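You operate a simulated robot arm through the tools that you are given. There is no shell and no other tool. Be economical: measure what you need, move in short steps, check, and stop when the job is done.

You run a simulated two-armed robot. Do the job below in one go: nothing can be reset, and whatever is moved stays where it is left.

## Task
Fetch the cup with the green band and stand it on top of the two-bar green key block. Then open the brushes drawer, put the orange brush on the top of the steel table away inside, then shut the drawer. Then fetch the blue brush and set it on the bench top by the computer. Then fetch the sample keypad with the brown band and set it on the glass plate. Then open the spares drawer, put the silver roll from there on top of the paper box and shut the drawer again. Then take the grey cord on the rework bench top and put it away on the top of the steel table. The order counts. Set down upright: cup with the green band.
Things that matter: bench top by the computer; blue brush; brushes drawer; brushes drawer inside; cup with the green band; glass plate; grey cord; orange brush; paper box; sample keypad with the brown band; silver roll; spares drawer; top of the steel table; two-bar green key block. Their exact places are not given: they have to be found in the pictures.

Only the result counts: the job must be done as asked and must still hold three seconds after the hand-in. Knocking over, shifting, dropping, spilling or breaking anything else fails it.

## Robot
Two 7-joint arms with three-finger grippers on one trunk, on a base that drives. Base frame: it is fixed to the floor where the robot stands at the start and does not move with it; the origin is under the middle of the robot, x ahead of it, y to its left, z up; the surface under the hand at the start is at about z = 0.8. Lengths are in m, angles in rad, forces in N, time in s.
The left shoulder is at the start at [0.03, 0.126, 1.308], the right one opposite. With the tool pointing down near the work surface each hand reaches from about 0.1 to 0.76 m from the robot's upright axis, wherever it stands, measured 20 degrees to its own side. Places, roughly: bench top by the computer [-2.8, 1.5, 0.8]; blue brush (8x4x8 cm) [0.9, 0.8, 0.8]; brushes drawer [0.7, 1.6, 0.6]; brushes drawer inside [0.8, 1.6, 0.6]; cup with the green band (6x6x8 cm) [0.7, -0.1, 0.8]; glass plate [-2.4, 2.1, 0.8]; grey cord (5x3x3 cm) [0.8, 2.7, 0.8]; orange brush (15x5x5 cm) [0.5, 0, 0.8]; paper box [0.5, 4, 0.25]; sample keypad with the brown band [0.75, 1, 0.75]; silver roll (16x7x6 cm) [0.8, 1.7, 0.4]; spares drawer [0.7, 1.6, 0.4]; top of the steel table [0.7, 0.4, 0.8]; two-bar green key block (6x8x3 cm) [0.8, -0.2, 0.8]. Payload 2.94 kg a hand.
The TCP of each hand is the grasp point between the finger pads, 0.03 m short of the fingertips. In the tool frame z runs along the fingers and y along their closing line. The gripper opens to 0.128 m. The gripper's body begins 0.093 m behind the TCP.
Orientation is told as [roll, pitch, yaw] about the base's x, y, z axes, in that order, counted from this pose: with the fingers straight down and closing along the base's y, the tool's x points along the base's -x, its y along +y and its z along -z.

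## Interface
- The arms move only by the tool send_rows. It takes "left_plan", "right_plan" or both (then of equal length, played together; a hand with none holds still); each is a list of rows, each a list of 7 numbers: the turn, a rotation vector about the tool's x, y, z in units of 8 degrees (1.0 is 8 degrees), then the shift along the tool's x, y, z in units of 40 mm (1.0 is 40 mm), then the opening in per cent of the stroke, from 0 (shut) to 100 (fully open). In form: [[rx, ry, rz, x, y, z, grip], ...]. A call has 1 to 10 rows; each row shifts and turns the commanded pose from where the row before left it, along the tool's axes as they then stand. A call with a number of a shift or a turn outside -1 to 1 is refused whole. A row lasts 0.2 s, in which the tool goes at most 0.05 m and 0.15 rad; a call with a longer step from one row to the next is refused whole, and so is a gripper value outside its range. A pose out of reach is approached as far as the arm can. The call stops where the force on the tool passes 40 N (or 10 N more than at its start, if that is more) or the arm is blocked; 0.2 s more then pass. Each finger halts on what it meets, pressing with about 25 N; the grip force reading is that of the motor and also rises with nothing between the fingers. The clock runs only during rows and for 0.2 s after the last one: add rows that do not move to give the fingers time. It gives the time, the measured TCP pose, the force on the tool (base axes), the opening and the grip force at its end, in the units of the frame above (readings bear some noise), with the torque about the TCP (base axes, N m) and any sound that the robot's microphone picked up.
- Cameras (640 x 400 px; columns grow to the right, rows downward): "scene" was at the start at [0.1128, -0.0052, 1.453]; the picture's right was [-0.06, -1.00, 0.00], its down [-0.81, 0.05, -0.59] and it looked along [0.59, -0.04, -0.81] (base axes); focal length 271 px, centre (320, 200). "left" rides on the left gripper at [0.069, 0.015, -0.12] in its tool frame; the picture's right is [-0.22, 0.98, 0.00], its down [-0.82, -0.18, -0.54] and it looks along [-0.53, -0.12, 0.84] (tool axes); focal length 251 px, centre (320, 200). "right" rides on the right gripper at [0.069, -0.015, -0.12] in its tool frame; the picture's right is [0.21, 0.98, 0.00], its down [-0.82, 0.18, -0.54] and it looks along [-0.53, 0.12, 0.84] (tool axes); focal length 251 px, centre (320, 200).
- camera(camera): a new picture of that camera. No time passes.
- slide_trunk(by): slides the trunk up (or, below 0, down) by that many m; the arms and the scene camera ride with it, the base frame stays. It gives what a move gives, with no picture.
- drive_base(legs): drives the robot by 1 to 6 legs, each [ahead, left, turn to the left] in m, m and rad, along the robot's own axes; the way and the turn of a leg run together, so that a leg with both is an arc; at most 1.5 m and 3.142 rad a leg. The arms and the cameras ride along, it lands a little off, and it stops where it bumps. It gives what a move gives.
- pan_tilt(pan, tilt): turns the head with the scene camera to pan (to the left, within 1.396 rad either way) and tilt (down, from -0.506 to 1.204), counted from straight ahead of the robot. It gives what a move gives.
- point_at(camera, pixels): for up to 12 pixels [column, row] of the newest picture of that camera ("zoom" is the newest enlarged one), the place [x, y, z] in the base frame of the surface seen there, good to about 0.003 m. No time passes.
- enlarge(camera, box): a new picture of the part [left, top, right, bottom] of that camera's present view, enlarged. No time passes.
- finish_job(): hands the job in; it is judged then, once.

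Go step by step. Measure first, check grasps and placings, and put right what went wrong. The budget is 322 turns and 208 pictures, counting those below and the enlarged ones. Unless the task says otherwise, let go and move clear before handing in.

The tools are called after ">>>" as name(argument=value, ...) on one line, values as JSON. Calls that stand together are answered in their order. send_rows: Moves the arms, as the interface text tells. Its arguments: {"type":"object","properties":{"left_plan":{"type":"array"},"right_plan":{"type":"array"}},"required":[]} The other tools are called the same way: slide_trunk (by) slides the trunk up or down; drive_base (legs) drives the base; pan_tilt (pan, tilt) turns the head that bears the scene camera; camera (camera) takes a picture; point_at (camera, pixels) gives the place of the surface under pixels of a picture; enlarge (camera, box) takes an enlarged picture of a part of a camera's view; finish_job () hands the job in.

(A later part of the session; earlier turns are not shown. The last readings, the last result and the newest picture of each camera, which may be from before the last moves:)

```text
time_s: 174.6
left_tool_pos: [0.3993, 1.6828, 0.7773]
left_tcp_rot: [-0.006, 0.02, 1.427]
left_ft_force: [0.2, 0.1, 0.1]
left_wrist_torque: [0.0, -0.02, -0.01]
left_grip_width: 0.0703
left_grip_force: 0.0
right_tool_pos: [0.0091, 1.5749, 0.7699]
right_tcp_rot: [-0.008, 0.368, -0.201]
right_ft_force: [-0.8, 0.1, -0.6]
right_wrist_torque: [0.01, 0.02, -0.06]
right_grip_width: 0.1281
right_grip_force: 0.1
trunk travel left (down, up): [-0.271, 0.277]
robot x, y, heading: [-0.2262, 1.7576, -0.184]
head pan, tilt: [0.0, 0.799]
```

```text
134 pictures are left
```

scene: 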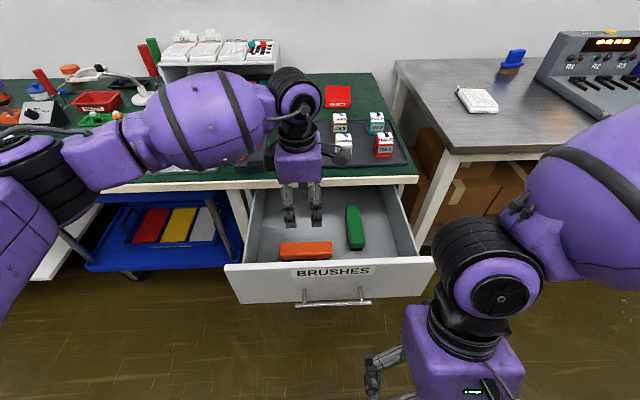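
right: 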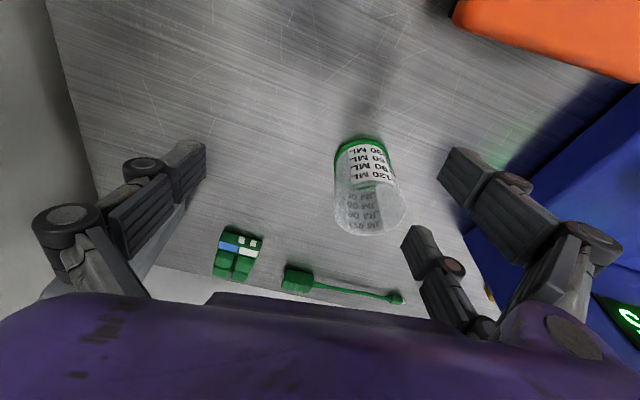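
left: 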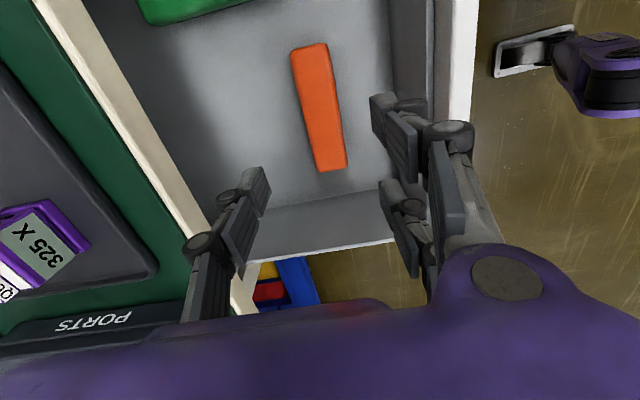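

The brush lies in the drawer. To shut it I will regrip the handle as before and push by driving ahead; first go back to the earlier pre-grip stance.

>>> slide_trunk(by=0.13)

>>> drive_base(legs=[[-0.29, 0, 0], [0, -0.14, 0.014]])

>>> send_rows(left_plan=[[0.95, 0, 0, 0, 0, 0, 35], [0.95, 0, 0, 0, 0, 0, 35], [0.95, 0, 0, 0, 0, 0, 35], [0.95, 0, 0, 0, 0, 0, 35], [0.95, 0, 0, 0, 0, 0, 35], [0.1, 0, 0, 0, 0, 0, 35], [0, 0, 0, 0, 0, 0, 35]])

>>> camera(camera="left")

```text
time_s: 176.2
left_tool_pos: [0.3987, 1.6847, 0.9075]
left_tcp_rot: [-0.008, 0.02, 1.428]
left_ft_force: [0.5, 0.4, -0.1]
left_wrist_torque: [0.01, -0.02, 0.02]
left_grip_width: 0.0704
left_grip_force: 0.0
right_tool_pos: [0.0095, 1.5748, 0.8985]
right_tcp_rot: [-0.007, 0.367, -0.2]
right_ft_force: [-0.9, 0.2, -0.6]
right_wrist_torque: [0.0, 0.01, 0.0]
right_grip_width: 0.128
right_grip_force: 0.0
trunk travel left (down, up): [-0.401, 0.147]
robot x, y, heading: [-0.2262, 1.7595, -0.181]
head pan, tilt: [0.0, 0.799]
```

```text
time_s: 179.7
left_tool_pos: [0.0887, 1.6109, 0.9087]
left_tcp_rot: [-0.009, 0.02, 1.445]
left_ft_force: [0.1, -0.1, 0.1]
left_wrist_torque: [0.02, 0.0, -0.03]
left_grip_width: 0.0704
left_grip_force: 0.0
right_tool_pos: [-0.299, 1.4943, 0.899]
right_tcp_rot: [-0.008, 0.369, -0.182]
right_ft_force: [0.2, -0.2, 0.2]
right_wrist_torque: [-0.02, -0.02, 0.0]
right_grip_width: 0.1282
right_grip_force: 0.1
trunk travel left (down, up): [-0.401, 0.147]
robot x, y, heading: [-0.5339, 1.6785, -0.166]
head pan, tilt: [0.0, 0.799]
```

```text
time_s: 181.3
left_tool_pos: [0.0874, 1.6119, 0.9097]
left_tcp_rot: [-0.689, 0.019, 1.445]
left_ft_force: [-0.1, -0.4, 0.9]
left_wrist_torque: [0.02, 0.0, 0.01]
left_grip_width: 0.0449
left_grip_force: 0.0
right_tool_pos: [-0.2991, 1.4937, 0.8999]
right_tcp_rot: [-0.008, 0.367, -0.183]
right_ft_force: [0.7, 0.1, -0.6]
right_wrist_torque: [0.0, -0.01, -0.01]
right_grip_width: 0.128
right_grip_force: 0.0
trunk travel left (down, up): [-0.401, 0.147]
robot x, y, heading: [-0.5389, 1.676, -0.168]
head pan, tilt: [0.0, 0.799]
```

```text
133 pictures are left
```

left: 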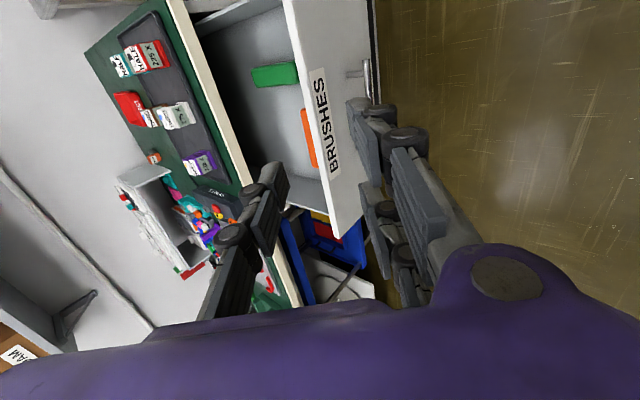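

>>> send_rows(left_plan=[[0, 0, 0, -0.17, 0.28, 0.72, 35], [0, 0, 0, -0.17, 0.28, 0.72, 35], [0, 0, 0, -0.17, 0.28, 0.72, 35], [0, 0, 0, -0.17, 0.28, 0.72, 35], [0, 0, 0, -0.17, 0.28, 0.72, 35], [0, 0, 0, -0.17, 0.28, 0.72, 35], [0, 0, 0, -0.17, 0.28, 0.72, 35], [0, 0, 0, 0, 0, 0, 35]])

>>> camera(camera="left")

>>> point_at(camera="left", pixels=[[305, 60], [315, 120], [325, 150], [330, 180]])

```text
time_s: 183.1
left_tool_pos: [0.1583, 1.647, 0.7031]
left_tcp_rot: [-0.685, 0.021, 1.445]
left_ft_force: [0.0, 0.2, 0.7]
left_wrist_torque: [-0.01, -0.01, -0.01]
left_grip_width: 0.0446
left_grip_force: 0.1
right_tool_pos: [-0.2979, 1.4938, 0.8992]
right_tcp_rot: [-0.009, 0.366, -0.184]
right_ft_force: [0.2, 0.0, -0.8]
right_wrist_torque: [0.03, -0.03, 0.01]
right_grip_width: 0.1282
right_grip_force: 0.2
trunk travel left (down, up): [-0.401, 0.147]
robot x, y, heading: [-0.5353, 1.6789, -0.165]
head pan, tilt: [0.0, 0.799]
```

```text
132 pictures are left
```

left: 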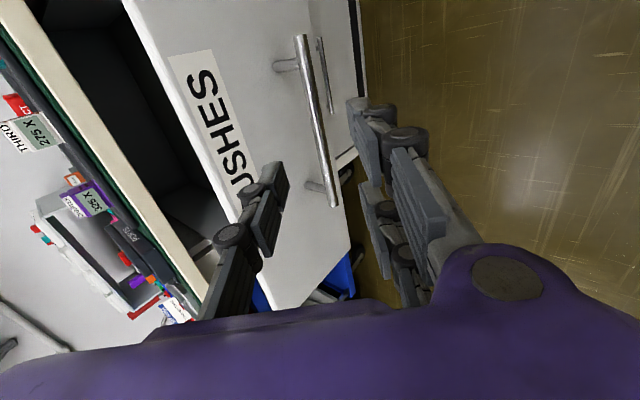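

```text
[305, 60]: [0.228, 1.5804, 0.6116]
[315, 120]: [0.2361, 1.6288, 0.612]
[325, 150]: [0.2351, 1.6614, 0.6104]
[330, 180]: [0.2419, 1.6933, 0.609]
```

>>> send_rows(left_plan=[[0, 0, 0, -0.07, 0, 0.86, 35], [0, 0, 0, -0.07, 0, 0.86, 35], [0, 0, 0, -0.07, 0, 0.86, 35], [0, 0, 0, 0, 0, 0, 35], [0, 0, 0, 0, 0, 0, 15], [0, 0, 0, 0, 0, 0, 0], [0, 0, 0, 0, 0, 0, 0]])

>>> camera(camera="left")

```text
time_s: 184.7
left_tool_pos: [0.2238, 1.6445, 0.6257]
left_tcp_rot: [-0.687, 0.017, 1.441]
left_ft_force: [2.0, 0.2, 2.3]
left_wrist_torque: [1.03, -0.18, -1.7]
left_grip_width: 0.0122
left_grip_force: 38.5
right_tool_pos: [-0.2994, 1.4941, 0.899]
right_tcp_rot: [-0.009, 0.367, -0.184]
right_ft_force: [0.1, 0.0, 0.4]
right_wrist_torque: [0.0, 0.05, 0.0]
right_grip_width: 0.1281
right_grip_force: 0.2
trunk travel left (down, up): [-0.401, 0.147]
robot x, y, heading: [-0.5331, 1.6744, -0.169]
head pan, tilt: [0.0, 0.799]
```

```text
131 pictures are left
```

left: 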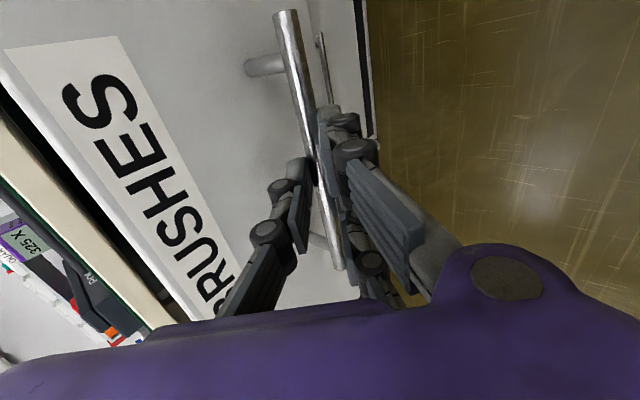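

Gripped. Push it shut by driving ahead 0.255.

>>> drive_base(legs=[[0.255, 0, 0]])

>>> camera(camera="scene")

```text
time_s: 186.6
left_tool_pos: [0.4816, 1.5984, 0.6179]
left_tcp_rot: [-0.674, 0.014, 1.44]
left_ft_force: [-19.9, 16.3, -20.5]
left_wrist_torque: [1.8, 0.24, -1.44]
left_grip_width: 0.0111
left_grip_force: 38.1
right_tool_pos: [-0.0365, 1.4477, 0.8989]
right_tcp_rot: [-0.008, 0.368, -0.19]
right_ft_force: [-0.4, 0.3, 0.0]
right_wrist_torque: [-0.01, 0.0, 0.0]
right_grip_width: 0.128
right_grip_force: 0.0
trunk travel left (down, up): [-0.401, 0.147]
robot x, y, heading: [-0.2732, 1.6342, -0.177]
head pan, tilt: [0.0, 0.799]
```

```text
130 pictures are left
```

scene: 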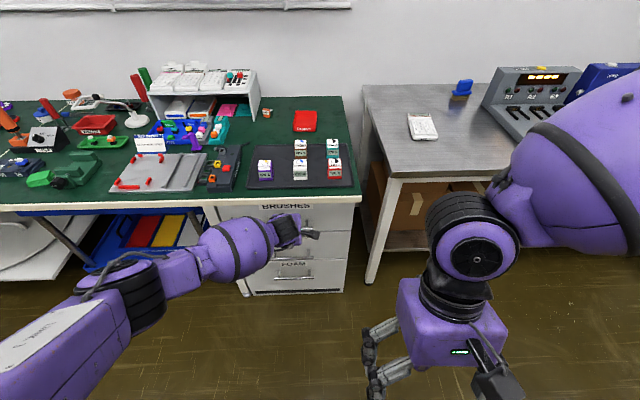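

The drawer is pushed shut. I release, retreat along the finger axis and check it.

>>> send_rows(left_plan=[[0, 0, 0, 0, 0, 0, 15], [0, 0, 0, 0, 0, 0, 32], [0, 0, 0, 0, 0, 0, 32], [0, 0, 0, 0, 0, -0.7, 32], [0, 0, 0, 0, 0, -0.9, 32], [0, 0, 0, 0, 0, -0.9, 32], [0, 0, 0, 0, 0, -0.9, 32], [0, 0, 0, 0, 0, 0, 32]])

>>> enlarge(camera="scene", box=[190, 180, 390, 310])

>>> camera(camera="left")

```text
time_s: 188.4
left_tool_pos: [0.3976, 1.6082, 0.7239]
left_tcp_rot: [-0.674, 0.015, 1.441]
left_ft_force: [0.2, -0.7, -0.6]
left_wrist_torque: [0.0, -0.03, -0.02]
left_grip_width: 0.0411
left_grip_force: 0.1
right_tool_pos: [-0.0352, 1.4477, 0.8985]
right_tcp_rot: [-0.009, 0.367, -0.19]
right_ft_force: [-0.2, -0.4, -0.1]
right_wrist_torque: [-0.02, 0.02, 0.02]
right_grip_width: 0.128
right_grip_force: 0.1
trunk travel left (down, up): [-0.401, 0.147]
robot x, y, heading: [-0.2708, 1.6335, -0.174]
head pan, tilt: [0.0, 0.799]
```

```text
3.08 times, centred on (290, 245) of scene
```

zoom: 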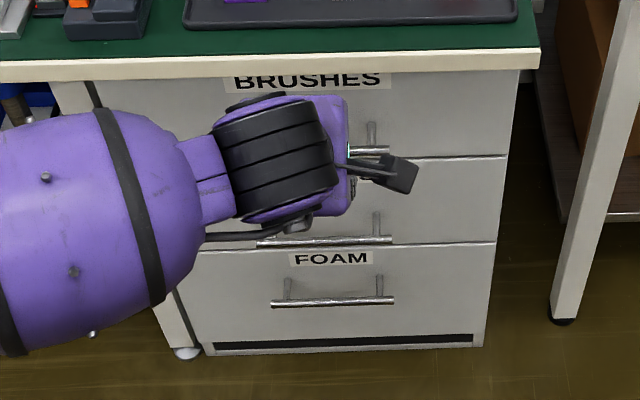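

```text
128 pictures are left
```

left: 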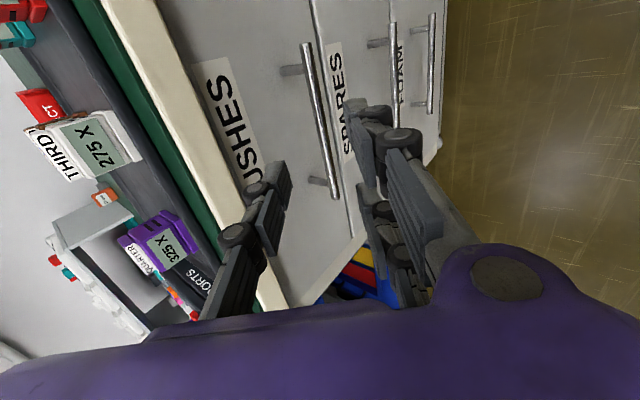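

The drawer is shut flush. Next is the blue brush: undo the tilt, raise the trunk and drive in front of it.

>>> drive_base(legs=[[-0.15, 0, 0.17]])

>>> send_rows(left_plan=[[-0.9, 0, 0, 0, 0, -0.5, 100], [-0.9, 0, 0, 0, 0, -0.5, 100], [-0.9, 0, 0, 0, 0, -0.5, 100], [-0.9, 0, 0, 0, 0, -0.5, 100], [-0.9, 0, 0, 0, 0, -0.5, 100], [-0.3, 0, 0, 0, 0, -0.5, 100], [0, 0, 0, 0, 0, -0.8, 100], [0, 0, 0, 0, 0, -0.8, 100]])

>>> slide_trunk(by=0.12)

>>> drive_base(legs=[[0, -0.9, 0], [0.25, 0, 0]])

>>> pan_tilt(pan=0.1, tilt=0.8)

>>> camera(camera="scene")

```text
time_s: 189.7
left_tool_pos: [0.2453, 1.7345, 0.7251]
left_tcp_rot: [-0.674, 0.017, 1.611]
left_ft_force: [-0.1, 0.6, -0.5]
left_wrist_torque: [-0.01, 0.03, -0.01]
left_grip_width: 0.0411
left_grip_force: 0.1
right_tool_pos: [-0.1566, 1.5032, 0.901]
right_tcp_rot: [-0.01, 0.368, -0.021]
right_ft_force: [-0.3, 0.0, 0.5]
right_wrist_torque: [0.02, -0.03, -0.02]
right_grip_width: 0.1284
right_grip_force: 0.1
trunk travel left (down, up): [-0.401, 0.147]
robot x, y, heading: [-0.4201, 1.6417, -0.004]
head pan, tilt: [0.0, 0.799]
```

```text
time_s: 191.5
left_tool_pos: [0.203, 1.7336, 0.8964]
left_tcp_rot: [-0.005, 0.016, 1.61]
left_ft_force: [-0.5, -0.4, -0.1]
left_wrist_torque: [-0.02, -0.02, 0.02]
left_grip_width: 0.1276
left_grip_force: 0.0
right_tool_pos: [-0.1554, 1.5021, 0.8994]
right_tcp_rot: [-0.007, 0.368, -0.02]
right_ft_force: [-0.1, -0.6, 0.1]
right_wrist_torque: [-0.04, -0.03, 0.0]
right_grip_width: 0.1281
right_grip_force: 0.0
trunk travel left (down, up): [-0.401, 0.147]
robot x, y, heading: [-0.419, 1.6441, -0.003]
head pan, tilt: [0.0, 0.799]
```

```text
time_s: 193.0
left_tool_pos: [0.2029, 1.7357, 1.0159]
left_tcp_rot: [-0.001, 0.015, 1.611]
left_ft_force: [-0.3, 0.8, -0.7]
left_wrist_torque: [-0.01, 0.03, 0.05]
left_grip_width: 0.1278
left_grip_force: 0.1
right_tool_pos: [-0.1525, 1.5028, 1.0304]
right_tcp_rot: [-0.006, 0.328, -0.018]
right_ft_force: [-0.2, 0.9, -0.1]
right_wrist_torque: [0.0, 0.01, -0.02]
right_grip_width: 0.1276
right_grip_force: 0.2
trunk travel left (down, up): [-0.521, 0.027]
robot x, y, heading: [-0.4202, 1.6451, 0.001]
head pan, tilt: [0.0, 0.799]
```

```text
time_s: 202.7
left_tool_pos: [0.4581, 0.8518, 1.019]
left_tcp_rot: [-0.005, 0.015, 1.622]
left_ft_force: [-0.7, 0.3, -0.6]
left_wrist_torque: [0.01, 0.02, 0.01]
left_grip_width: 0.1278
left_grip_force: 0.0
right_tool_pos: [0.1053, 0.6156, 1.03]
right_tcp_rot: [-0.006, 0.325, -0.009]
right_ft_force: [-0.4, 0.1, -0.3]
right_wrist_torque: [-0.01, 0.01, 0.0]
right_grip_width: 0.1281
right_grip_force: 0.0
trunk travel left (down, up): [-0.521, 0.027]
robot x, y, heading: [-0.164, 0.7529, 0.007]
head pan, tilt: [0.0, 0.799]
```

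```text
time_s: 203.3
left_tool_pos: [0.4592, 0.8519, 1.0181]
left_tcp_rot: [-0.004, 0.017, 1.622]
left_ft_force: [0.3, 0.3, 0.2]
left_wrist_torque: [0.0, 0.01, 0.0]
left_grip_width: 0.128
left_grip_force: 0.1
right_tool_pos: [0.1058, 0.615, 1.0307]
right_tcp_rot: [-0.006, 0.326, -0.009]
right_ft_force: [-0.5, -0.8, 0.0]
right_wrist_torque: [0.0, 0.01, 0.0]
right_grip_width: 0.1283
right_grip_force: 0.0
trunk travel left (down, up): [-0.521, 0.027]
robot x, y, heading: [-0.1611, 0.7531, 0.011]
head pan, tilt: [0.099, 0.799]
```

```text
127 pictures are left
```

scene: 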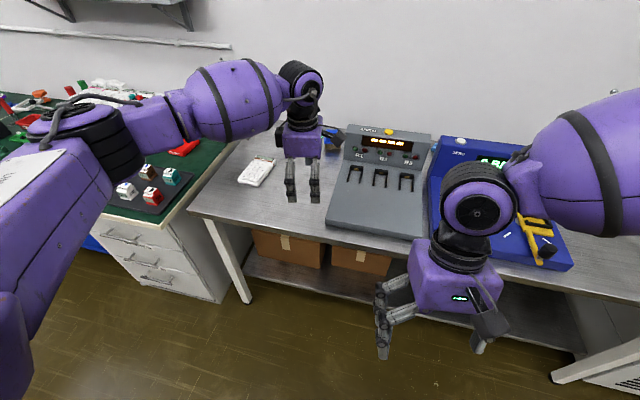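

>>> camera(camera="left")

>>> enlarge(camera="scene", box=[230, 110, 350, 200])

```text
126 pictures are left
```

left: 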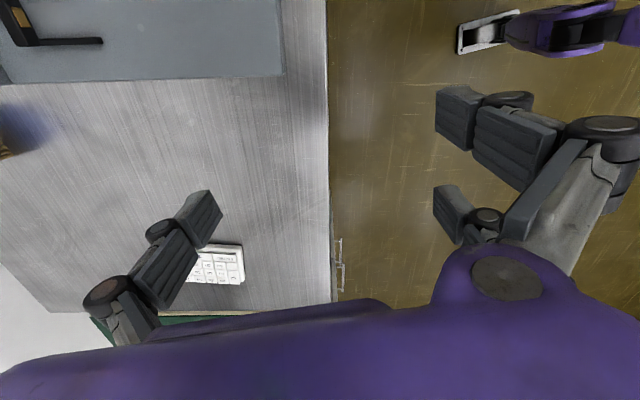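

```text
4.44 times, centred on (290, 155) of scene
```

zoom: 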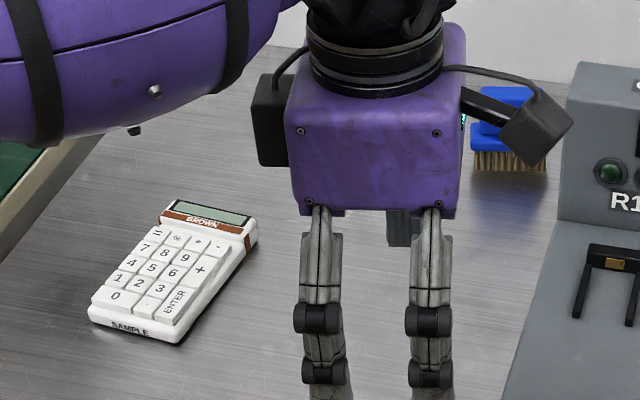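

>>> send_rows(left_plan=[[0, 0, 0, -1, 0, 0, 100], [0, 0, 0, -1, 0, 0, 100], [0, 0, 0, -1, 0, 0, 100], [0, 0, 0, 0, 0, 0, 100]])

>>> enlarge(camera="scene", box=[290, 100, 390, 170])

>>> point_at(camera="zoom", pixels=[[270, 130], [250, 160], [290, 160], [220, 210], [300, 210], [260, 230], [260, 270], [225, 270], [300, 270], [260, 190]])

```text
time_s: 204.3
left_tool_pos: [0.4543, 0.9706, 1.0145]
left_tcp_rot: [-0.005, 0.016, 1.623]
left_ft_force: [0.5, -0.3, 0.6]
left_wrist_torque: [0.02, -0.01, -0.01]
left_grip_width: 0.1284
left_grip_force: 0.1
right_tool_pos: [0.1051, 0.6149, 1.0302]
right_tcp_rot: [-0.005, 0.326, -0.008]
right_ft_force: [-0.5, 0.3, -0.1]
right_wrist_torque: [0.01, 0.02, 0.01]
right_grip_width: 0.128
right_grip_force: 0.0
trunk travel left (down, up): [-0.521, 0.027]
robot x, y, heading: [-0.162, 0.7558, 0.009]
head pan, tilt: [0.099, 0.799]
```

```text
5.71 times, centred on (340, 135) of scene
```

zoom: 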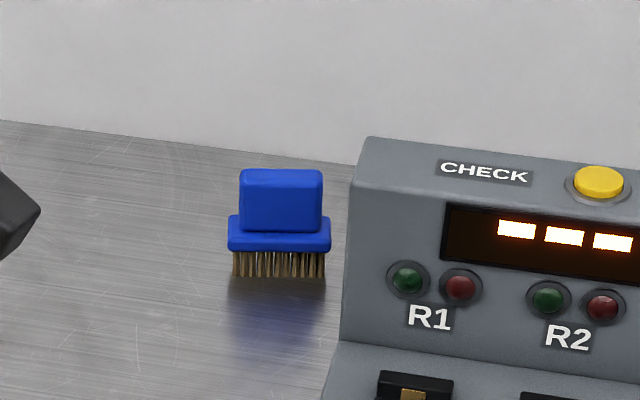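

```text
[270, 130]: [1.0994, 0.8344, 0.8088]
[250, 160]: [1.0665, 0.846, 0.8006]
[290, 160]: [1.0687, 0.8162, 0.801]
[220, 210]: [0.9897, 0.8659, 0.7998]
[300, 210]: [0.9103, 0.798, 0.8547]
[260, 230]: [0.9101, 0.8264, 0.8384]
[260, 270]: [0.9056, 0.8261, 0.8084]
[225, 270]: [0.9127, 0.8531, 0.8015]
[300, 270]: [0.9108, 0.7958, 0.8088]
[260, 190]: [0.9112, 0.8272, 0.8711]
```

>>> point_at(camera="zoom", pixels=[[375, 142], [360, 160], [352, 200], [350, 260], [342, 330], [450, 160], [420, 145], [600, 180], [280, 172], [280, 180], [245, 172], [316, 174]])

```text
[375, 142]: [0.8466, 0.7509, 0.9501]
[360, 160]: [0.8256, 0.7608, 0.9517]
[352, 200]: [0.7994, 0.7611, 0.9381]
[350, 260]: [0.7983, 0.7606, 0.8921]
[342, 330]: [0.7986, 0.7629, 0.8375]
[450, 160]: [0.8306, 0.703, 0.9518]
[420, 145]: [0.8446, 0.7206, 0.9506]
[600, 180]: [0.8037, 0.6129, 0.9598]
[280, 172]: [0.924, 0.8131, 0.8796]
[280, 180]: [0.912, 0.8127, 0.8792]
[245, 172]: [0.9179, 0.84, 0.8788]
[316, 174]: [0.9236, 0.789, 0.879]
```

The brush handle top is at (0.918,0.815,0.879); the console ends at y≤0.762, x≤0.85. I drive ahead 0.4 to reach it.

>>> drive_base(legs=[[0.39, 0, -0.01]])

>>> camera(camera="left")

>>> camera(camera="scene")

```text
time_s: 206.8
left_tool_pos: [0.8444, 0.9727, 1.015]
left_tcp_rot: [-0.005, 0.015, 1.619]
left_ft_force: [-0.6, -0.3, 0.0]
left_wrist_torque: [-0.02, -0.01, -0.02]
left_grip_width: 0.1282
left_grip_force: 0.0
right_tool_pos: [0.4954, 0.6171, 1.0307]
right_tcp_rot: [-0.004, 0.326, -0.009]
right_ft_force: [-0.5, 0.4, 0.1]
right_wrist_torque: [-0.02, 0.02, 0.0]
right_grip_width: 0.1283
right_grip_force: 0.0
trunk travel left (down, up): [-0.521, 0.027]
robot x, y, heading: [0.2299, 0.7575, 0.003]
head pan, tilt: [0.099, 0.799]
```

```text
123 pictures are left
```

left: 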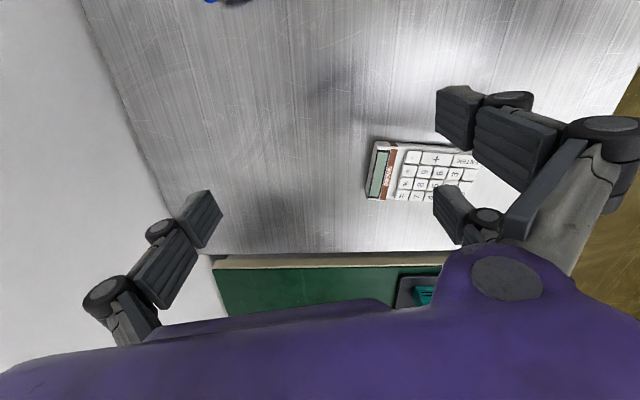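

```text
122 pictures are left
```

scene: 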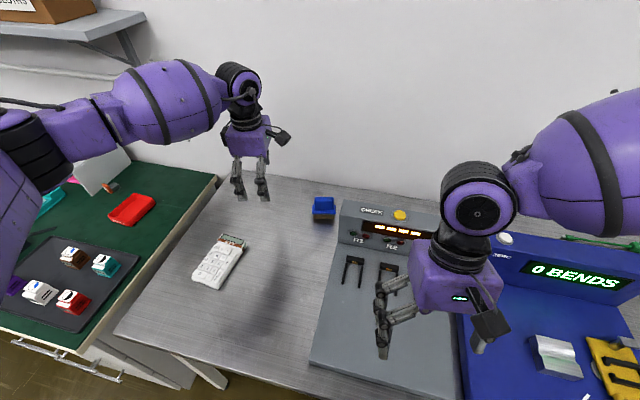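

>>> enlarge(camera="scene", box=[295, 180, 355, 230])

>>> point_at(camera="zoom", pixels=[[215, 150], [280, 148], [385, 148], [230, 185], [300, 185], [380, 185], [190, 250], [400, 250], [300, 160], [300, 250]])

```text
8.00 times, centred on (325, 205) of scene
```

zoom: 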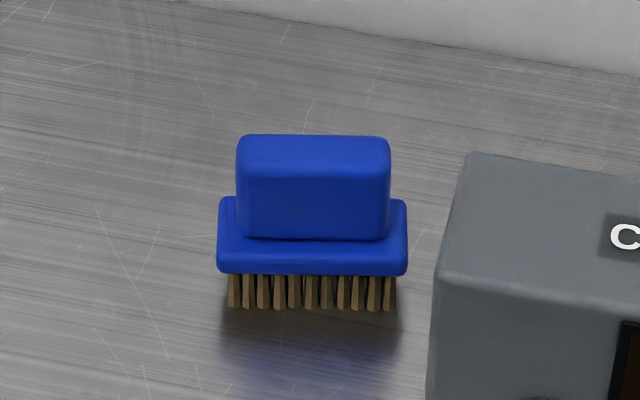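

```text
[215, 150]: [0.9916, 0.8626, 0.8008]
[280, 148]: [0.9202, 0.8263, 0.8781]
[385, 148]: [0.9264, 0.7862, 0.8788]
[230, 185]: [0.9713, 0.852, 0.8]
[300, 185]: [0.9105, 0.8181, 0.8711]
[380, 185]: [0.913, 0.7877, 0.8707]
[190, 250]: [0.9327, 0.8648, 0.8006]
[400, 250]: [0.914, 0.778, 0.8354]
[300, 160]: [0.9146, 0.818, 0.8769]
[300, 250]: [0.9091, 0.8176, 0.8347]
```

>>> send_rows(left_plan=[[0, 0, 0, 0.81, -0.35, 0.1, 100], [0, 0, 0, 0.81, -0.35, 0.1, 100], [0, 0, 0, 0.81, -0.35, 0.1, 100], [0, 0, 0, 0.81, -0.35, 0.1, 100], [0, 0, 0, 0.81, -0.35, 0.1, 80], [0, 0, 0, 0, 0, 0, 60], [0, 0, 0, 0, 0, 0, 60]])

>>> camera(camera="left")

>>> camera(camera="scene")

```text
time_s: 208.4
left_tool_pos: [0.9226, 0.8103, 0.9944]
left_tcp_rot: [-0.005, 0.016, 1.618]
left_ft_force: [-0.3, 0.8, -0.1]
left_wrist_torque: [0.02, 0.02, -0.03]
left_grip_width: 0.0769
left_grip_force: 0.0
right_tool_pos: [0.4959, 0.6182, 1.0312]
right_tcp_rot: [-0.005, 0.327, -0.01]
right_ft_force: [1.2, -0.4, 0.2]
right_wrist_torque: [0.03, -0.01, -0.03]
right_grip_width: 0.1279
right_grip_force: 0.2
trunk travel left (down, up): [-0.521, 0.027]
robot x, y, heading: [0.2283, 0.7593, 0.005]
head pan, tilt: [0.099, 0.799]
```

```text
120 pictures are left
```

left: 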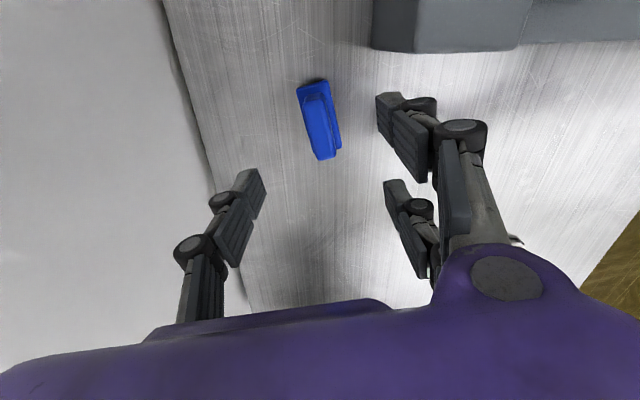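

```text
119 pictures are left
```

scene: 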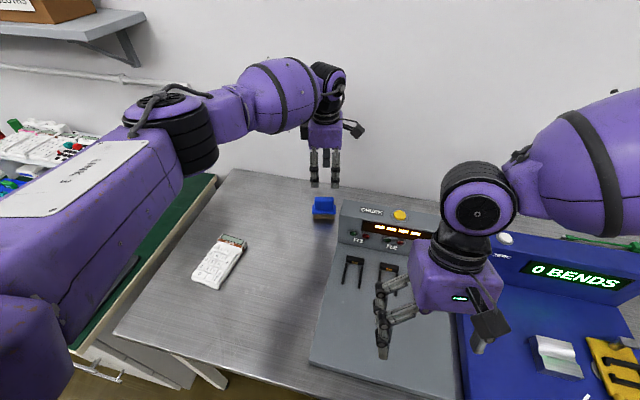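

The handle is centred under the tool axis. Descend and close.

>>> send_rows(left_plan=[[0, 0, 0, -0.1, 0, 0.95, 60], [0, 0, 0, 0, 0, 0.95, 60], [0, 0, 0, 0, 0, 0.95, 60], [0, 0, 0, 0, 0, 0, 60], [0, 0, 0, 0, 0, 0, 30], [0, 0, 0, 0, 0, 0, 5], [0, 0, 0, 0, 0, 0, 5], [0, 0, 0, 0, 0, 0, 5]])

>>> camera(camera="left")

```text
time_s: 210.2
left_tool_pos: [0.9244, 0.8129, 0.8813]
left_tcp_rot: [-0.003, 0.016, 1.618]
left_ft_force: [-0.3, 0.1, 0.0]
left_wrist_torque: [-0.02, 0.03, 0.01]
left_grip_width: 0.0209
left_grip_force: 24.3
right_tool_pos: [0.495, 0.6175, 1.0313]
right_tcp_rot: [-0.005, 0.327, -0.01]
right_ft_force: [0.5, -0.6, -0.5]
right_wrist_torque: [0.02, 0.03, -0.03]
right_grip_width: 0.1279
right_grip_force: 0.1
trunk travel left (down, up): [-0.521, 0.027]
robot x, y, heading: [0.2298, 0.7557, 0.01]
head pan, tilt: [0.099, 0.799]
```

```text
118 pictures are left
```

left: 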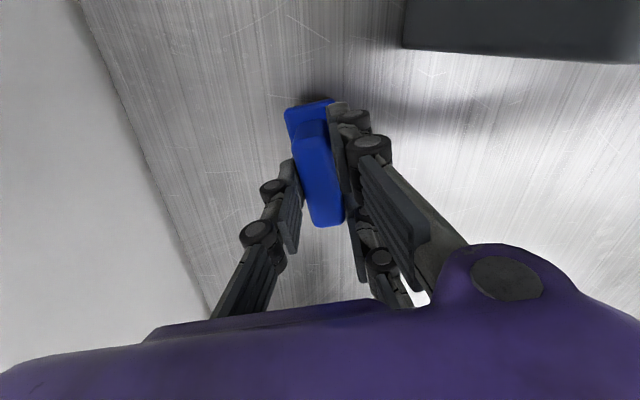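

Held (0.021). Lift, retract, and back the base off.

>>> send_rows(left_plan=[[0, 0, 0, 0, 0, -0.9, 5], [0, 0, 0, 0, 0, -0.9, 5], [0, 0, 0, 0, 0, -0.9, 5], [0, 0, 0, 0, 0, -0.9, 5], [0, 0, 0, -0.5, 0.8, 0, 5], [0, 0, 0, -0.5, 0.8, 0, 5], [0, 0, 0, -0.5, 0.8, 0, 5], [0, 0, 0, 0, 0, 0, 5]])

>>> drive_base(legs=[[-0.7, 0, 0]])

>>> drive_base(legs=[[0, 0, 1.57]])

>>> pan_tilt(pan=0.8, tilt=0.3)

>>> camera(camera="scene")

```text
time_s: 212.0
left_tool_pos: [0.8221, 0.8733, 1.0281]
left_tcp_rot: [-0.004, 0.015, 1.619]
left_ft_force: [-0.2, 0.1, -0.8]
left_wrist_torque: [0.03, 0.02, -0.01]
left_grip_width: 0.0215
left_grip_force: 25.7
right_tool_pos: [0.4968, 0.617, 1.0303]
right_tcp_rot: [-0.005, 0.328, -0.011]
right_ft_force: [-0.2, 0.1, 0.7]
right_wrist_torque: [0.0, 0.02, 0.04]
right_grip_width: 0.128
right_grip_force: 0.0
trunk travel left (down, up): [-0.521, 0.027]
robot x, y, heading: [0.2273, 0.7572, 0.008]
head pan, tilt: [0.099, 0.799]
```

```text
time_s: 215.9
left_tool_pos: [0.1029, 0.8698, 1.0277]
left_tcp_rot: [-0.004, 0.016, 1.619]
left_ft_force: [-0.1, 0.3, -1.1]
left_wrist_torque: [0.02, -0.01, 0.04]
left_grip_width: 0.0212
left_grip_force: 25.3
right_tool_pos: [-0.2237, 0.6133, 1.0294]
right_tcp_rot: [-0.007, 0.326, -0.012]
right_ft_force: [1.0, -0.3, 0.0]
right_wrist_torque: [0.03, 0.05, -0.01]
right_grip_width: 0.1282
right_grip_force: 0.0
trunk travel left (down, up): [-0.521, 0.027]
robot x, y, heading: [-0.4933, 0.7542, 0.008]
head pan, tilt: [0.099, 0.799]
```

```text
time_s: 220.1
left_tool_pos: [-0.6079, 1.3448, 1.0271]
left_tcp_rot: [-0.004, 0.016, -3.094]
left_ft_force: [-0.2, 0.2, -0.9]
left_wrist_torque: [0.01, -0.02, -0.03]
left_grip_width: 0.0216
left_grip_force: 25.0
right_tool_pos: [-0.3501, 1.0201, 1.0306]
right_tcp_rot: [-0.005, 0.327, 1.56]
right_ft_force: [0.2, -0.4, 0.1]
right_wrist_torque: [0.05, 0.02, 0.02]
right_grip_width: 0.1279
right_grip_force: 0.1
trunk travel left (down, up): [-0.521, 0.027]
robot x, y, heading: [-0.4864, 0.7522, 1.579]
head pan, tilt: [0.099, 0.799]
```

```text
time_s: 221.2
left_tool_pos: [-0.6086, 1.3454, 1.0265]
left_tcp_rot: [-0.003, 0.016, -3.096]
left_ft_force: [-0.7, 0.3, -1.5]
left_wrist_torque: [0.02, 0.01, -0.02]
left_grip_width: 0.0214
left_grip_force: 24.8
right_tool_pos: [-0.3509, 1.0203, 1.0297]
right_tcp_rot: [-0.004, 0.327, 1.56]
right_ft_force: [0.2, -0.8, -0.9]
right_wrist_torque: [0.02, 0.01, 0.01]
right_grip_width: 0.1281
right_grip_force: 0.0
trunk travel left (down, up): [-0.521, 0.027]
robot x, y, heading: [-0.4883, 0.7496, 1.576]
head pan, tilt: [0.799, 0.3]
```

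```text
117 pictures are left
```

scene: 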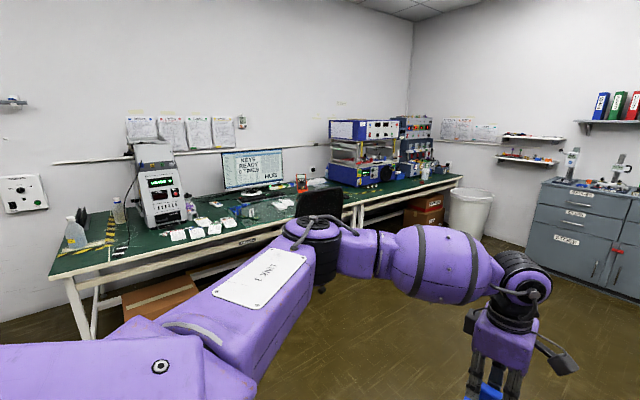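

>>> enlarge(camera="scene", box=[120, 140, 360, 270])

>>> point_at(camera="scene", pixels=[[205, 225], [240, 210], [235, 222], [262, 212], [285, 200], [250, 170], [240, 238], [110, 260], [300, 190], [320, 185], [340, 195], [163, 200]])

```text
2.67 times, centred on (240, 205) of scene
```

zoom: 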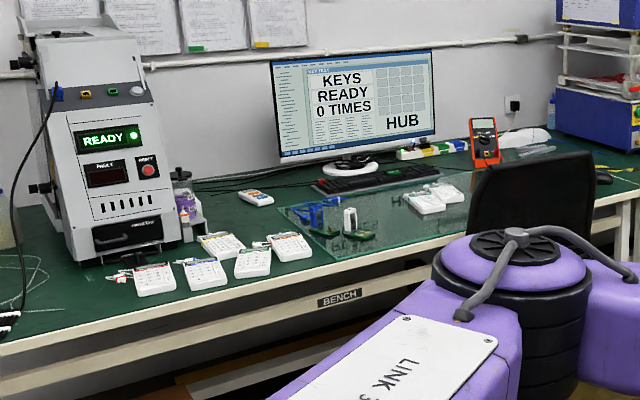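

```text
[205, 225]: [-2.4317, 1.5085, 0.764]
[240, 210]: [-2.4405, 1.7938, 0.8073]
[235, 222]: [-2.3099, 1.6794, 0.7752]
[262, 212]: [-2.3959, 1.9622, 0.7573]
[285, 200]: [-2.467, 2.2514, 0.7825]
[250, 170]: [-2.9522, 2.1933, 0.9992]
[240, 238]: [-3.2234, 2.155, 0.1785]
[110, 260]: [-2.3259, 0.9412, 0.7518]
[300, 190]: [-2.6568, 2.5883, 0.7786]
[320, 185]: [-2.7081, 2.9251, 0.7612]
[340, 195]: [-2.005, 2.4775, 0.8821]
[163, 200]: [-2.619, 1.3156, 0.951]
```

>>> point_at(camera="zoom", pixels=[[220, 205], [235, 190], [225, 185], [255, 197], [245, 215], [210, 220], [290, 205], [185, 190], [400, 210], [330, 225], [300, 175], [380, 255]])

```text
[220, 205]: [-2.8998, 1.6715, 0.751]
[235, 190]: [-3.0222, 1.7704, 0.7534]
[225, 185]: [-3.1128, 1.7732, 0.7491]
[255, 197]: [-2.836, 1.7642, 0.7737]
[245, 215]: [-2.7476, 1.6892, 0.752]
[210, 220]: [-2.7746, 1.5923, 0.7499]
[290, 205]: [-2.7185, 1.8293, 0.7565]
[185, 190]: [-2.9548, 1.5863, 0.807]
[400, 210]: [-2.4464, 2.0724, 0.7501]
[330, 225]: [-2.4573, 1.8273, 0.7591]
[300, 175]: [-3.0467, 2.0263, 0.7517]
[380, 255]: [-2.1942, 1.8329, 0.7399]
```

A free spot between the machine and the glass plate is at about (−2.77,1.59..1.7). I turn and drive closer for a better look.

>>> drive_base(legs=[[0, 0, 1.42], [1.06, -0.66, 0]])

>>> pan_tilt(pan=0.0, tilt=0.55)

>>> camera(camera="scene")

```text
time_s: 231.1
left_tool_pos: [-2.0572, 1.5208, 1.0277]
left_tcp_rot: [-0.006, 0.014, -1.665]
left_ft_force: [-0.6, 0.5, -0.9]
left_wrist_torque: [0.02, 0.0, 0.02]
left_grip_width: 0.0217
left_grip_force: 25.6
right_tool_pos: [-1.6967, 1.7278, 1.0297]
right_tcp_rot: [-0.005, 0.325, 2.988]
right_ft_force: [-0.2, 0.8, -0.5]
right_wrist_torque: [-0.01, -0.01, -0.02]
right_grip_width: 0.128
right_grip_force: 0.1
trunk travel left (down, up): [-0.521, 0.027]
robot x, y, heading: [-1.4567, 1.5482, 3.003]
head pan, tilt: [0.799, 0.3]
```

```text
time_s: 232.2
left_tool_pos: [-2.0568, 1.5209, 1.0274]
left_tcp_rot: [-0.002, 0.015, -1.667]
left_ft_force: [-0.4, 0.1, -0.4]
left_wrist_torque: [-0.01, 0.0, 0.02]
left_grip_width: 0.0212
left_grip_force: 25.0
right_tool_pos: [-1.6977, 1.7282, 1.0307]
right_tcp_rot: [-0.005, 0.327, 2.987]
right_ft_force: [-0.5, 0.1, -0.2]
right_wrist_torque: [0.01, 0.0, 0.01]
right_grip_width: 0.1279
right_grip_force: 0.0
trunk travel left (down, up): [-0.521, 0.027]
robot x, y, heading: [-1.4548, 1.5491, 3.005]
head pan, tilt: [0.0, 0.55]
```

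```text
115 pictures are left
```

scene: 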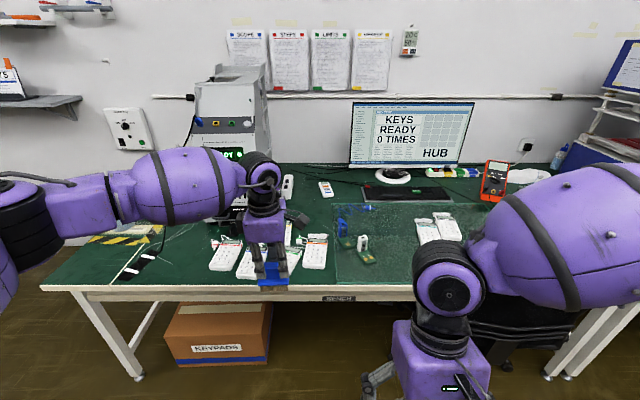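

>>> enlarge(camera="scene", box=[190, 150, 490, 300])

>>> point_at(camera="scene", pixels=[[305, 215], [325, 205], [310, 190], [315, 235], [327, 189], [288, 185], [345, 200], [365, 208], [335, 282], [300, 240], [340, 215], [250, 292]])

```text
2.13 times, centred on (340, 225) of scene
```

zoom: 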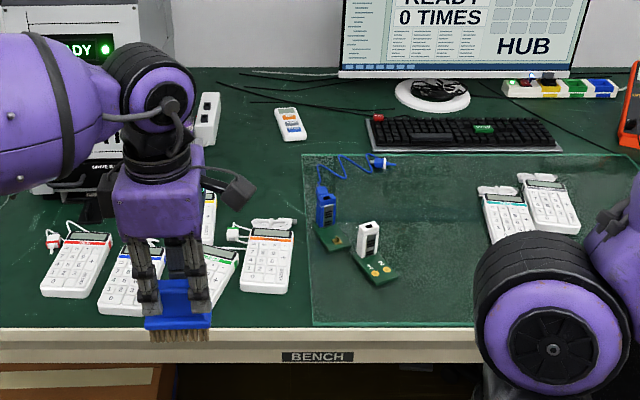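

```text
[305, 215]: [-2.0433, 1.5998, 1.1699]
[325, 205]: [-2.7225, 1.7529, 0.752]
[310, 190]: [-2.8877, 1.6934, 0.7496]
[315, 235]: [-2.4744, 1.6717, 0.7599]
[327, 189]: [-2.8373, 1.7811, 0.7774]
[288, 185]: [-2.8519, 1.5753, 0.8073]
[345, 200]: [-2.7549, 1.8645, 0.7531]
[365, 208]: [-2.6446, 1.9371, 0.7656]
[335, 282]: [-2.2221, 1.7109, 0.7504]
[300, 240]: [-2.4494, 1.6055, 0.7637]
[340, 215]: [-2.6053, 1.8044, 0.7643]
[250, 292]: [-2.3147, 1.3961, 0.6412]
```

The spot between the keypads and the wall around (−2.68,1.67) is free, clear of the glass plate. I approach from the right, turned left, so that the left forearm stays away from the tall machine.

>>> drive_base(legs=[[0.588, -0.274, 0], [0, 0, 0.395]])

>>> pan_tilt(pan=0.0, tilt=0.7)

>>> camera(camera="scene")

>>> camera(camera="left")

```text
time_s: 236.9
left_tool_pos: [-2.5204, 1.6726, 1.027]
left_tcp_rot: [-0.003, 0.017, -1.312]
left_ft_force: [-1.0, -0.4, -0.7]
left_wrist_torque: [0.01, 0.01, 0.04]
left_grip_width: 0.0215
left_grip_force: 24.3
right_tool_pos: [-2.2544, 1.9913, 1.0307]
right_tcp_rot: [-0.006, 0.326, -2.943]
right_ft_force: [0.0, -0.7, 0.0]
right_wrist_torque: [-0.03, 0.01, 0.02]
right_grip_width: 0.1282
right_grip_force: 0.0
trunk travel left (down, up): [-0.521, 0.027]
robot x, y, heading: [-1.9623, 1.9109, -2.921]
head pan, tilt: [0.0, 0.55]
```

```text
time_s: 237.6
left_tool_pos: [-2.5198, 1.6726, 1.0271]
left_tcp_rot: [-0.005, 0.015, -1.311]
left_ft_force: [-0.5, 0.2, -2.0]
left_wrist_torque: [0.01, 0.0, 0.02]
left_grip_width: 0.0214
left_grip_force: 24.6
right_tool_pos: [-2.2548, 1.9907, 1.0302]
right_tcp_rot: [-0.006, 0.327, -2.942]
right_ft_force: [0.8, -0.2, 0.8]
right_wrist_torque: [0.02, 0.02, 0.0]
right_grip_width: 0.1278
right_grip_force: 0.0
trunk travel left (down, up): [-0.521, 0.027]
robot x, y, heading: [-1.9629, 1.9098, -2.923]
head pan, tilt: [0.0, 0.7]
```

```text
113 pictures are left
```

scene: 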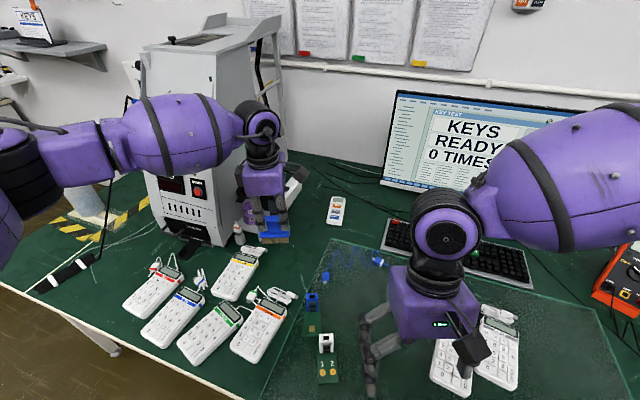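

```text
112 pictures are left
```

left: 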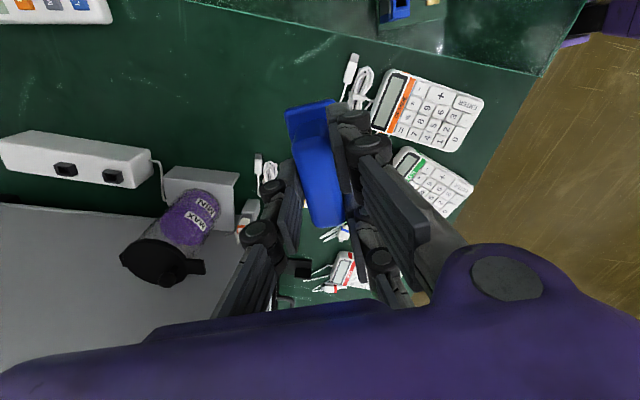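

>>> point_at(camera="left", pixels=[[260, 60], [230, 100], [250, 130], [300, 40], [200, 60], [330, 60], [350, 75], [150, 150], [265, 165], [235, 215], [190, 230], [100, 40]])

>>> enlarge(camera="scene", box=[220, 160, 380, 310])

```text
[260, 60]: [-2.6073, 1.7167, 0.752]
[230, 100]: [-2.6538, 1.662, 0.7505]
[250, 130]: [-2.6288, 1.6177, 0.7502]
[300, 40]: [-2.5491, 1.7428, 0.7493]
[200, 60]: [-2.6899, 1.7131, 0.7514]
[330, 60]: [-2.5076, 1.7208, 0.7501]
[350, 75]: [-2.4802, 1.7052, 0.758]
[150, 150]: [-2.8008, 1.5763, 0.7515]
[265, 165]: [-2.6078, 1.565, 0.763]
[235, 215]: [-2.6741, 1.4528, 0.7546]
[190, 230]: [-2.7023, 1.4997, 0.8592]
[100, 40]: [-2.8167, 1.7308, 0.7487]
```

```text
2.67 times, centred on (300, 235) of scene
```

zoom: 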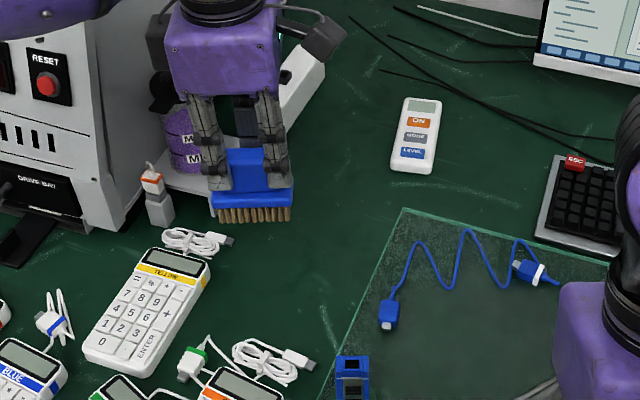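

I move over the free spot (−2.66,1.675), then lower.

>>> send_rows(left_plan=[[0, 0, 0, 0.24, -0.845, 0.2, 5], [0, 0, 0, 0.24, -0.845, 0.2, 5], [0, 0, 0, 0.24, -0.845, 0.2, 5], [0, 0, 0, 0.24, -0.845, 0.2, 5], [0, 0, 0, 0, 0, 0.8, 5], [0, 0, 0, 0, 0, 0.8, 5], [0, 0, 0, 0, 0, 0.8, 5], [0, 0, 0, 0, 0, 0.8, 5], [0, 0, 0, 0, 0, 0, 5]])

>>> camera(camera="left")

>>> enlarge(camera="scene", box=[200, 120, 380, 300])

```text
time_s: 239.6
left_tool_pos: [-2.6371, 1.677, 0.8669]
left_tcp_rot: [-0.005, 0.016, -1.314]
left_ft_force: [-0.2, -0.2, -0.1]
left_wrist_torque: [-0.02, 0.01, 0.01]
left_grip_width: 0.0215
left_grip_force: 25.2
left hand out of reach, approached as far as the arm can: row 6, 7, 8
right_tool_pos: [-2.2538, 1.9903, 1.0307]
right_tcp_rot: [-0.005, 0.327, -2.941]
right_ft_force: [-0.3, 0.0, 0.7]
right_wrist_torque: [0.03, -0.03, 0.02]
right_grip_width: 0.128
right_grip_force: 0.2
trunk travel left (down, up): [-0.521, 0.027]
robot x, y, heading: [-1.9622, 1.9083, -2.928]
head pan, tilt: [0.0, 0.7]
```

```text
110 pictures are left
```

left: 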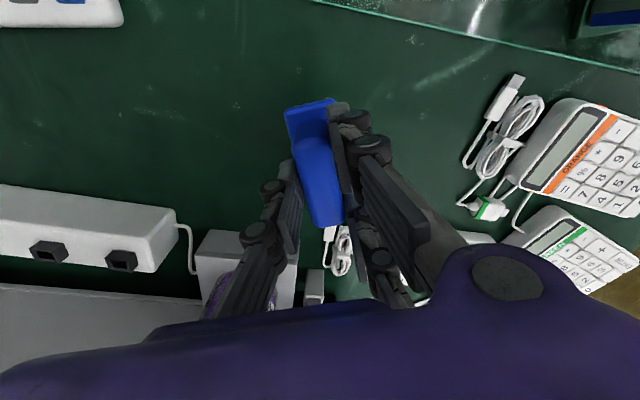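

```text
2.22 times, centred on (290, 210) of scene
```

zoom: 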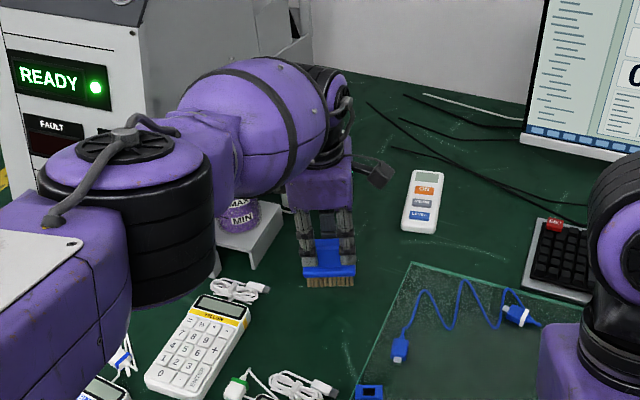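

Reach limit at z 0.867 but the location (−2.637,1.677) is free; I lower the last bit with the trunk.

>>> slide_trunk(by=-0.03)

>>> camera(camera="left")

```text
time_s: 240.3
left_tool_pos: [-2.6398, 1.6776, 0.8387]
left_tcp_rot: [-0.007, 0.015, -1.313]
left_ft_force: [0.1, -0.5, -0.5]
left_wrist_torque: [0.01, -0.03, -0.01]
left_grip_width: 0.0215
left_grip_force: 24.9
right_tool_pos: [-2.2535, 1.9912, 1.0006]
right_tcp_rot: [-0.004, 0.327, -2.942]
right_ft_force: [0.5, 0.4, 0.3]
right_wrist_torque: [-0.01, 0.03, 0.01]
right_grip_width: 0.1281
right_grip_force: 0.0
trunk travel left (down, up): [-0.491, 0.057]
robot x, y, heading: [-1.9654, 1.9104, -2.928]
head pan, tilt: [0.0, 0.7]
```

```text
108 pictures are left
```

left: 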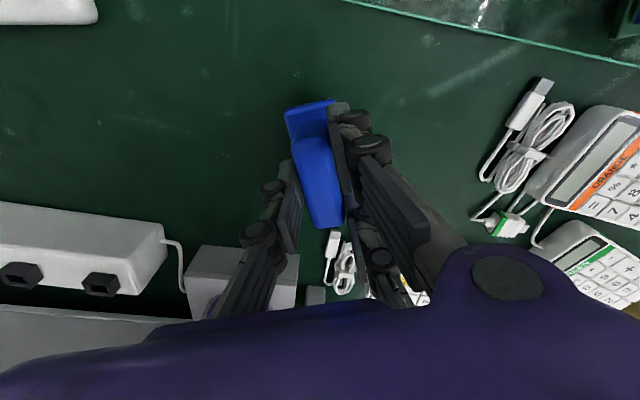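

>>> point_at(camera="left", pixels=[[333, 240], [330, 235], [345, 265], [300, 100], [240, 265], [200, 250], [325, 222]])

>>> slide_trunk(by=-0.006)

```text
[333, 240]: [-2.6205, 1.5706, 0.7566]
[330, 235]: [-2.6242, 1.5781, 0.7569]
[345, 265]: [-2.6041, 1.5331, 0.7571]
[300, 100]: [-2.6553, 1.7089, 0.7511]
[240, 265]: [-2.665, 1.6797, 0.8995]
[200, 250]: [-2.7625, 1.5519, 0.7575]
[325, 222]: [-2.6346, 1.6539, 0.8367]
```

```text
time_s: 240.9
left_tool_pos: [-2.6379, 1.6777, 0.832]
left_tcp_rot: [-0.004, 0.015, -1.315]
left_ft_force: [0.0, -0.8, 0.2]
left_wrist_torque: [0.02, -0.03, 0.0]
left_grip_width: 0.0216
left_grip_force: 25.0
right_tool_pos: [-2.2541, 1.9905, 0.9946]
right_tcp_rot: [-0.005, 0.328, -2.942]
right_ft_force: [0.7, -0.1, 0.3]
right_wrist_torque: [0.0, 0.01, 0.01]
right_grip_width: 0.1282
right_grip_force: 0.1
trunk travel left (down, up): [-0.485, 0.063]
robot x, y, heading: [-1.9608, 1.9129, -2.922]
head pan, tilt: [0.0, 0.7]
```

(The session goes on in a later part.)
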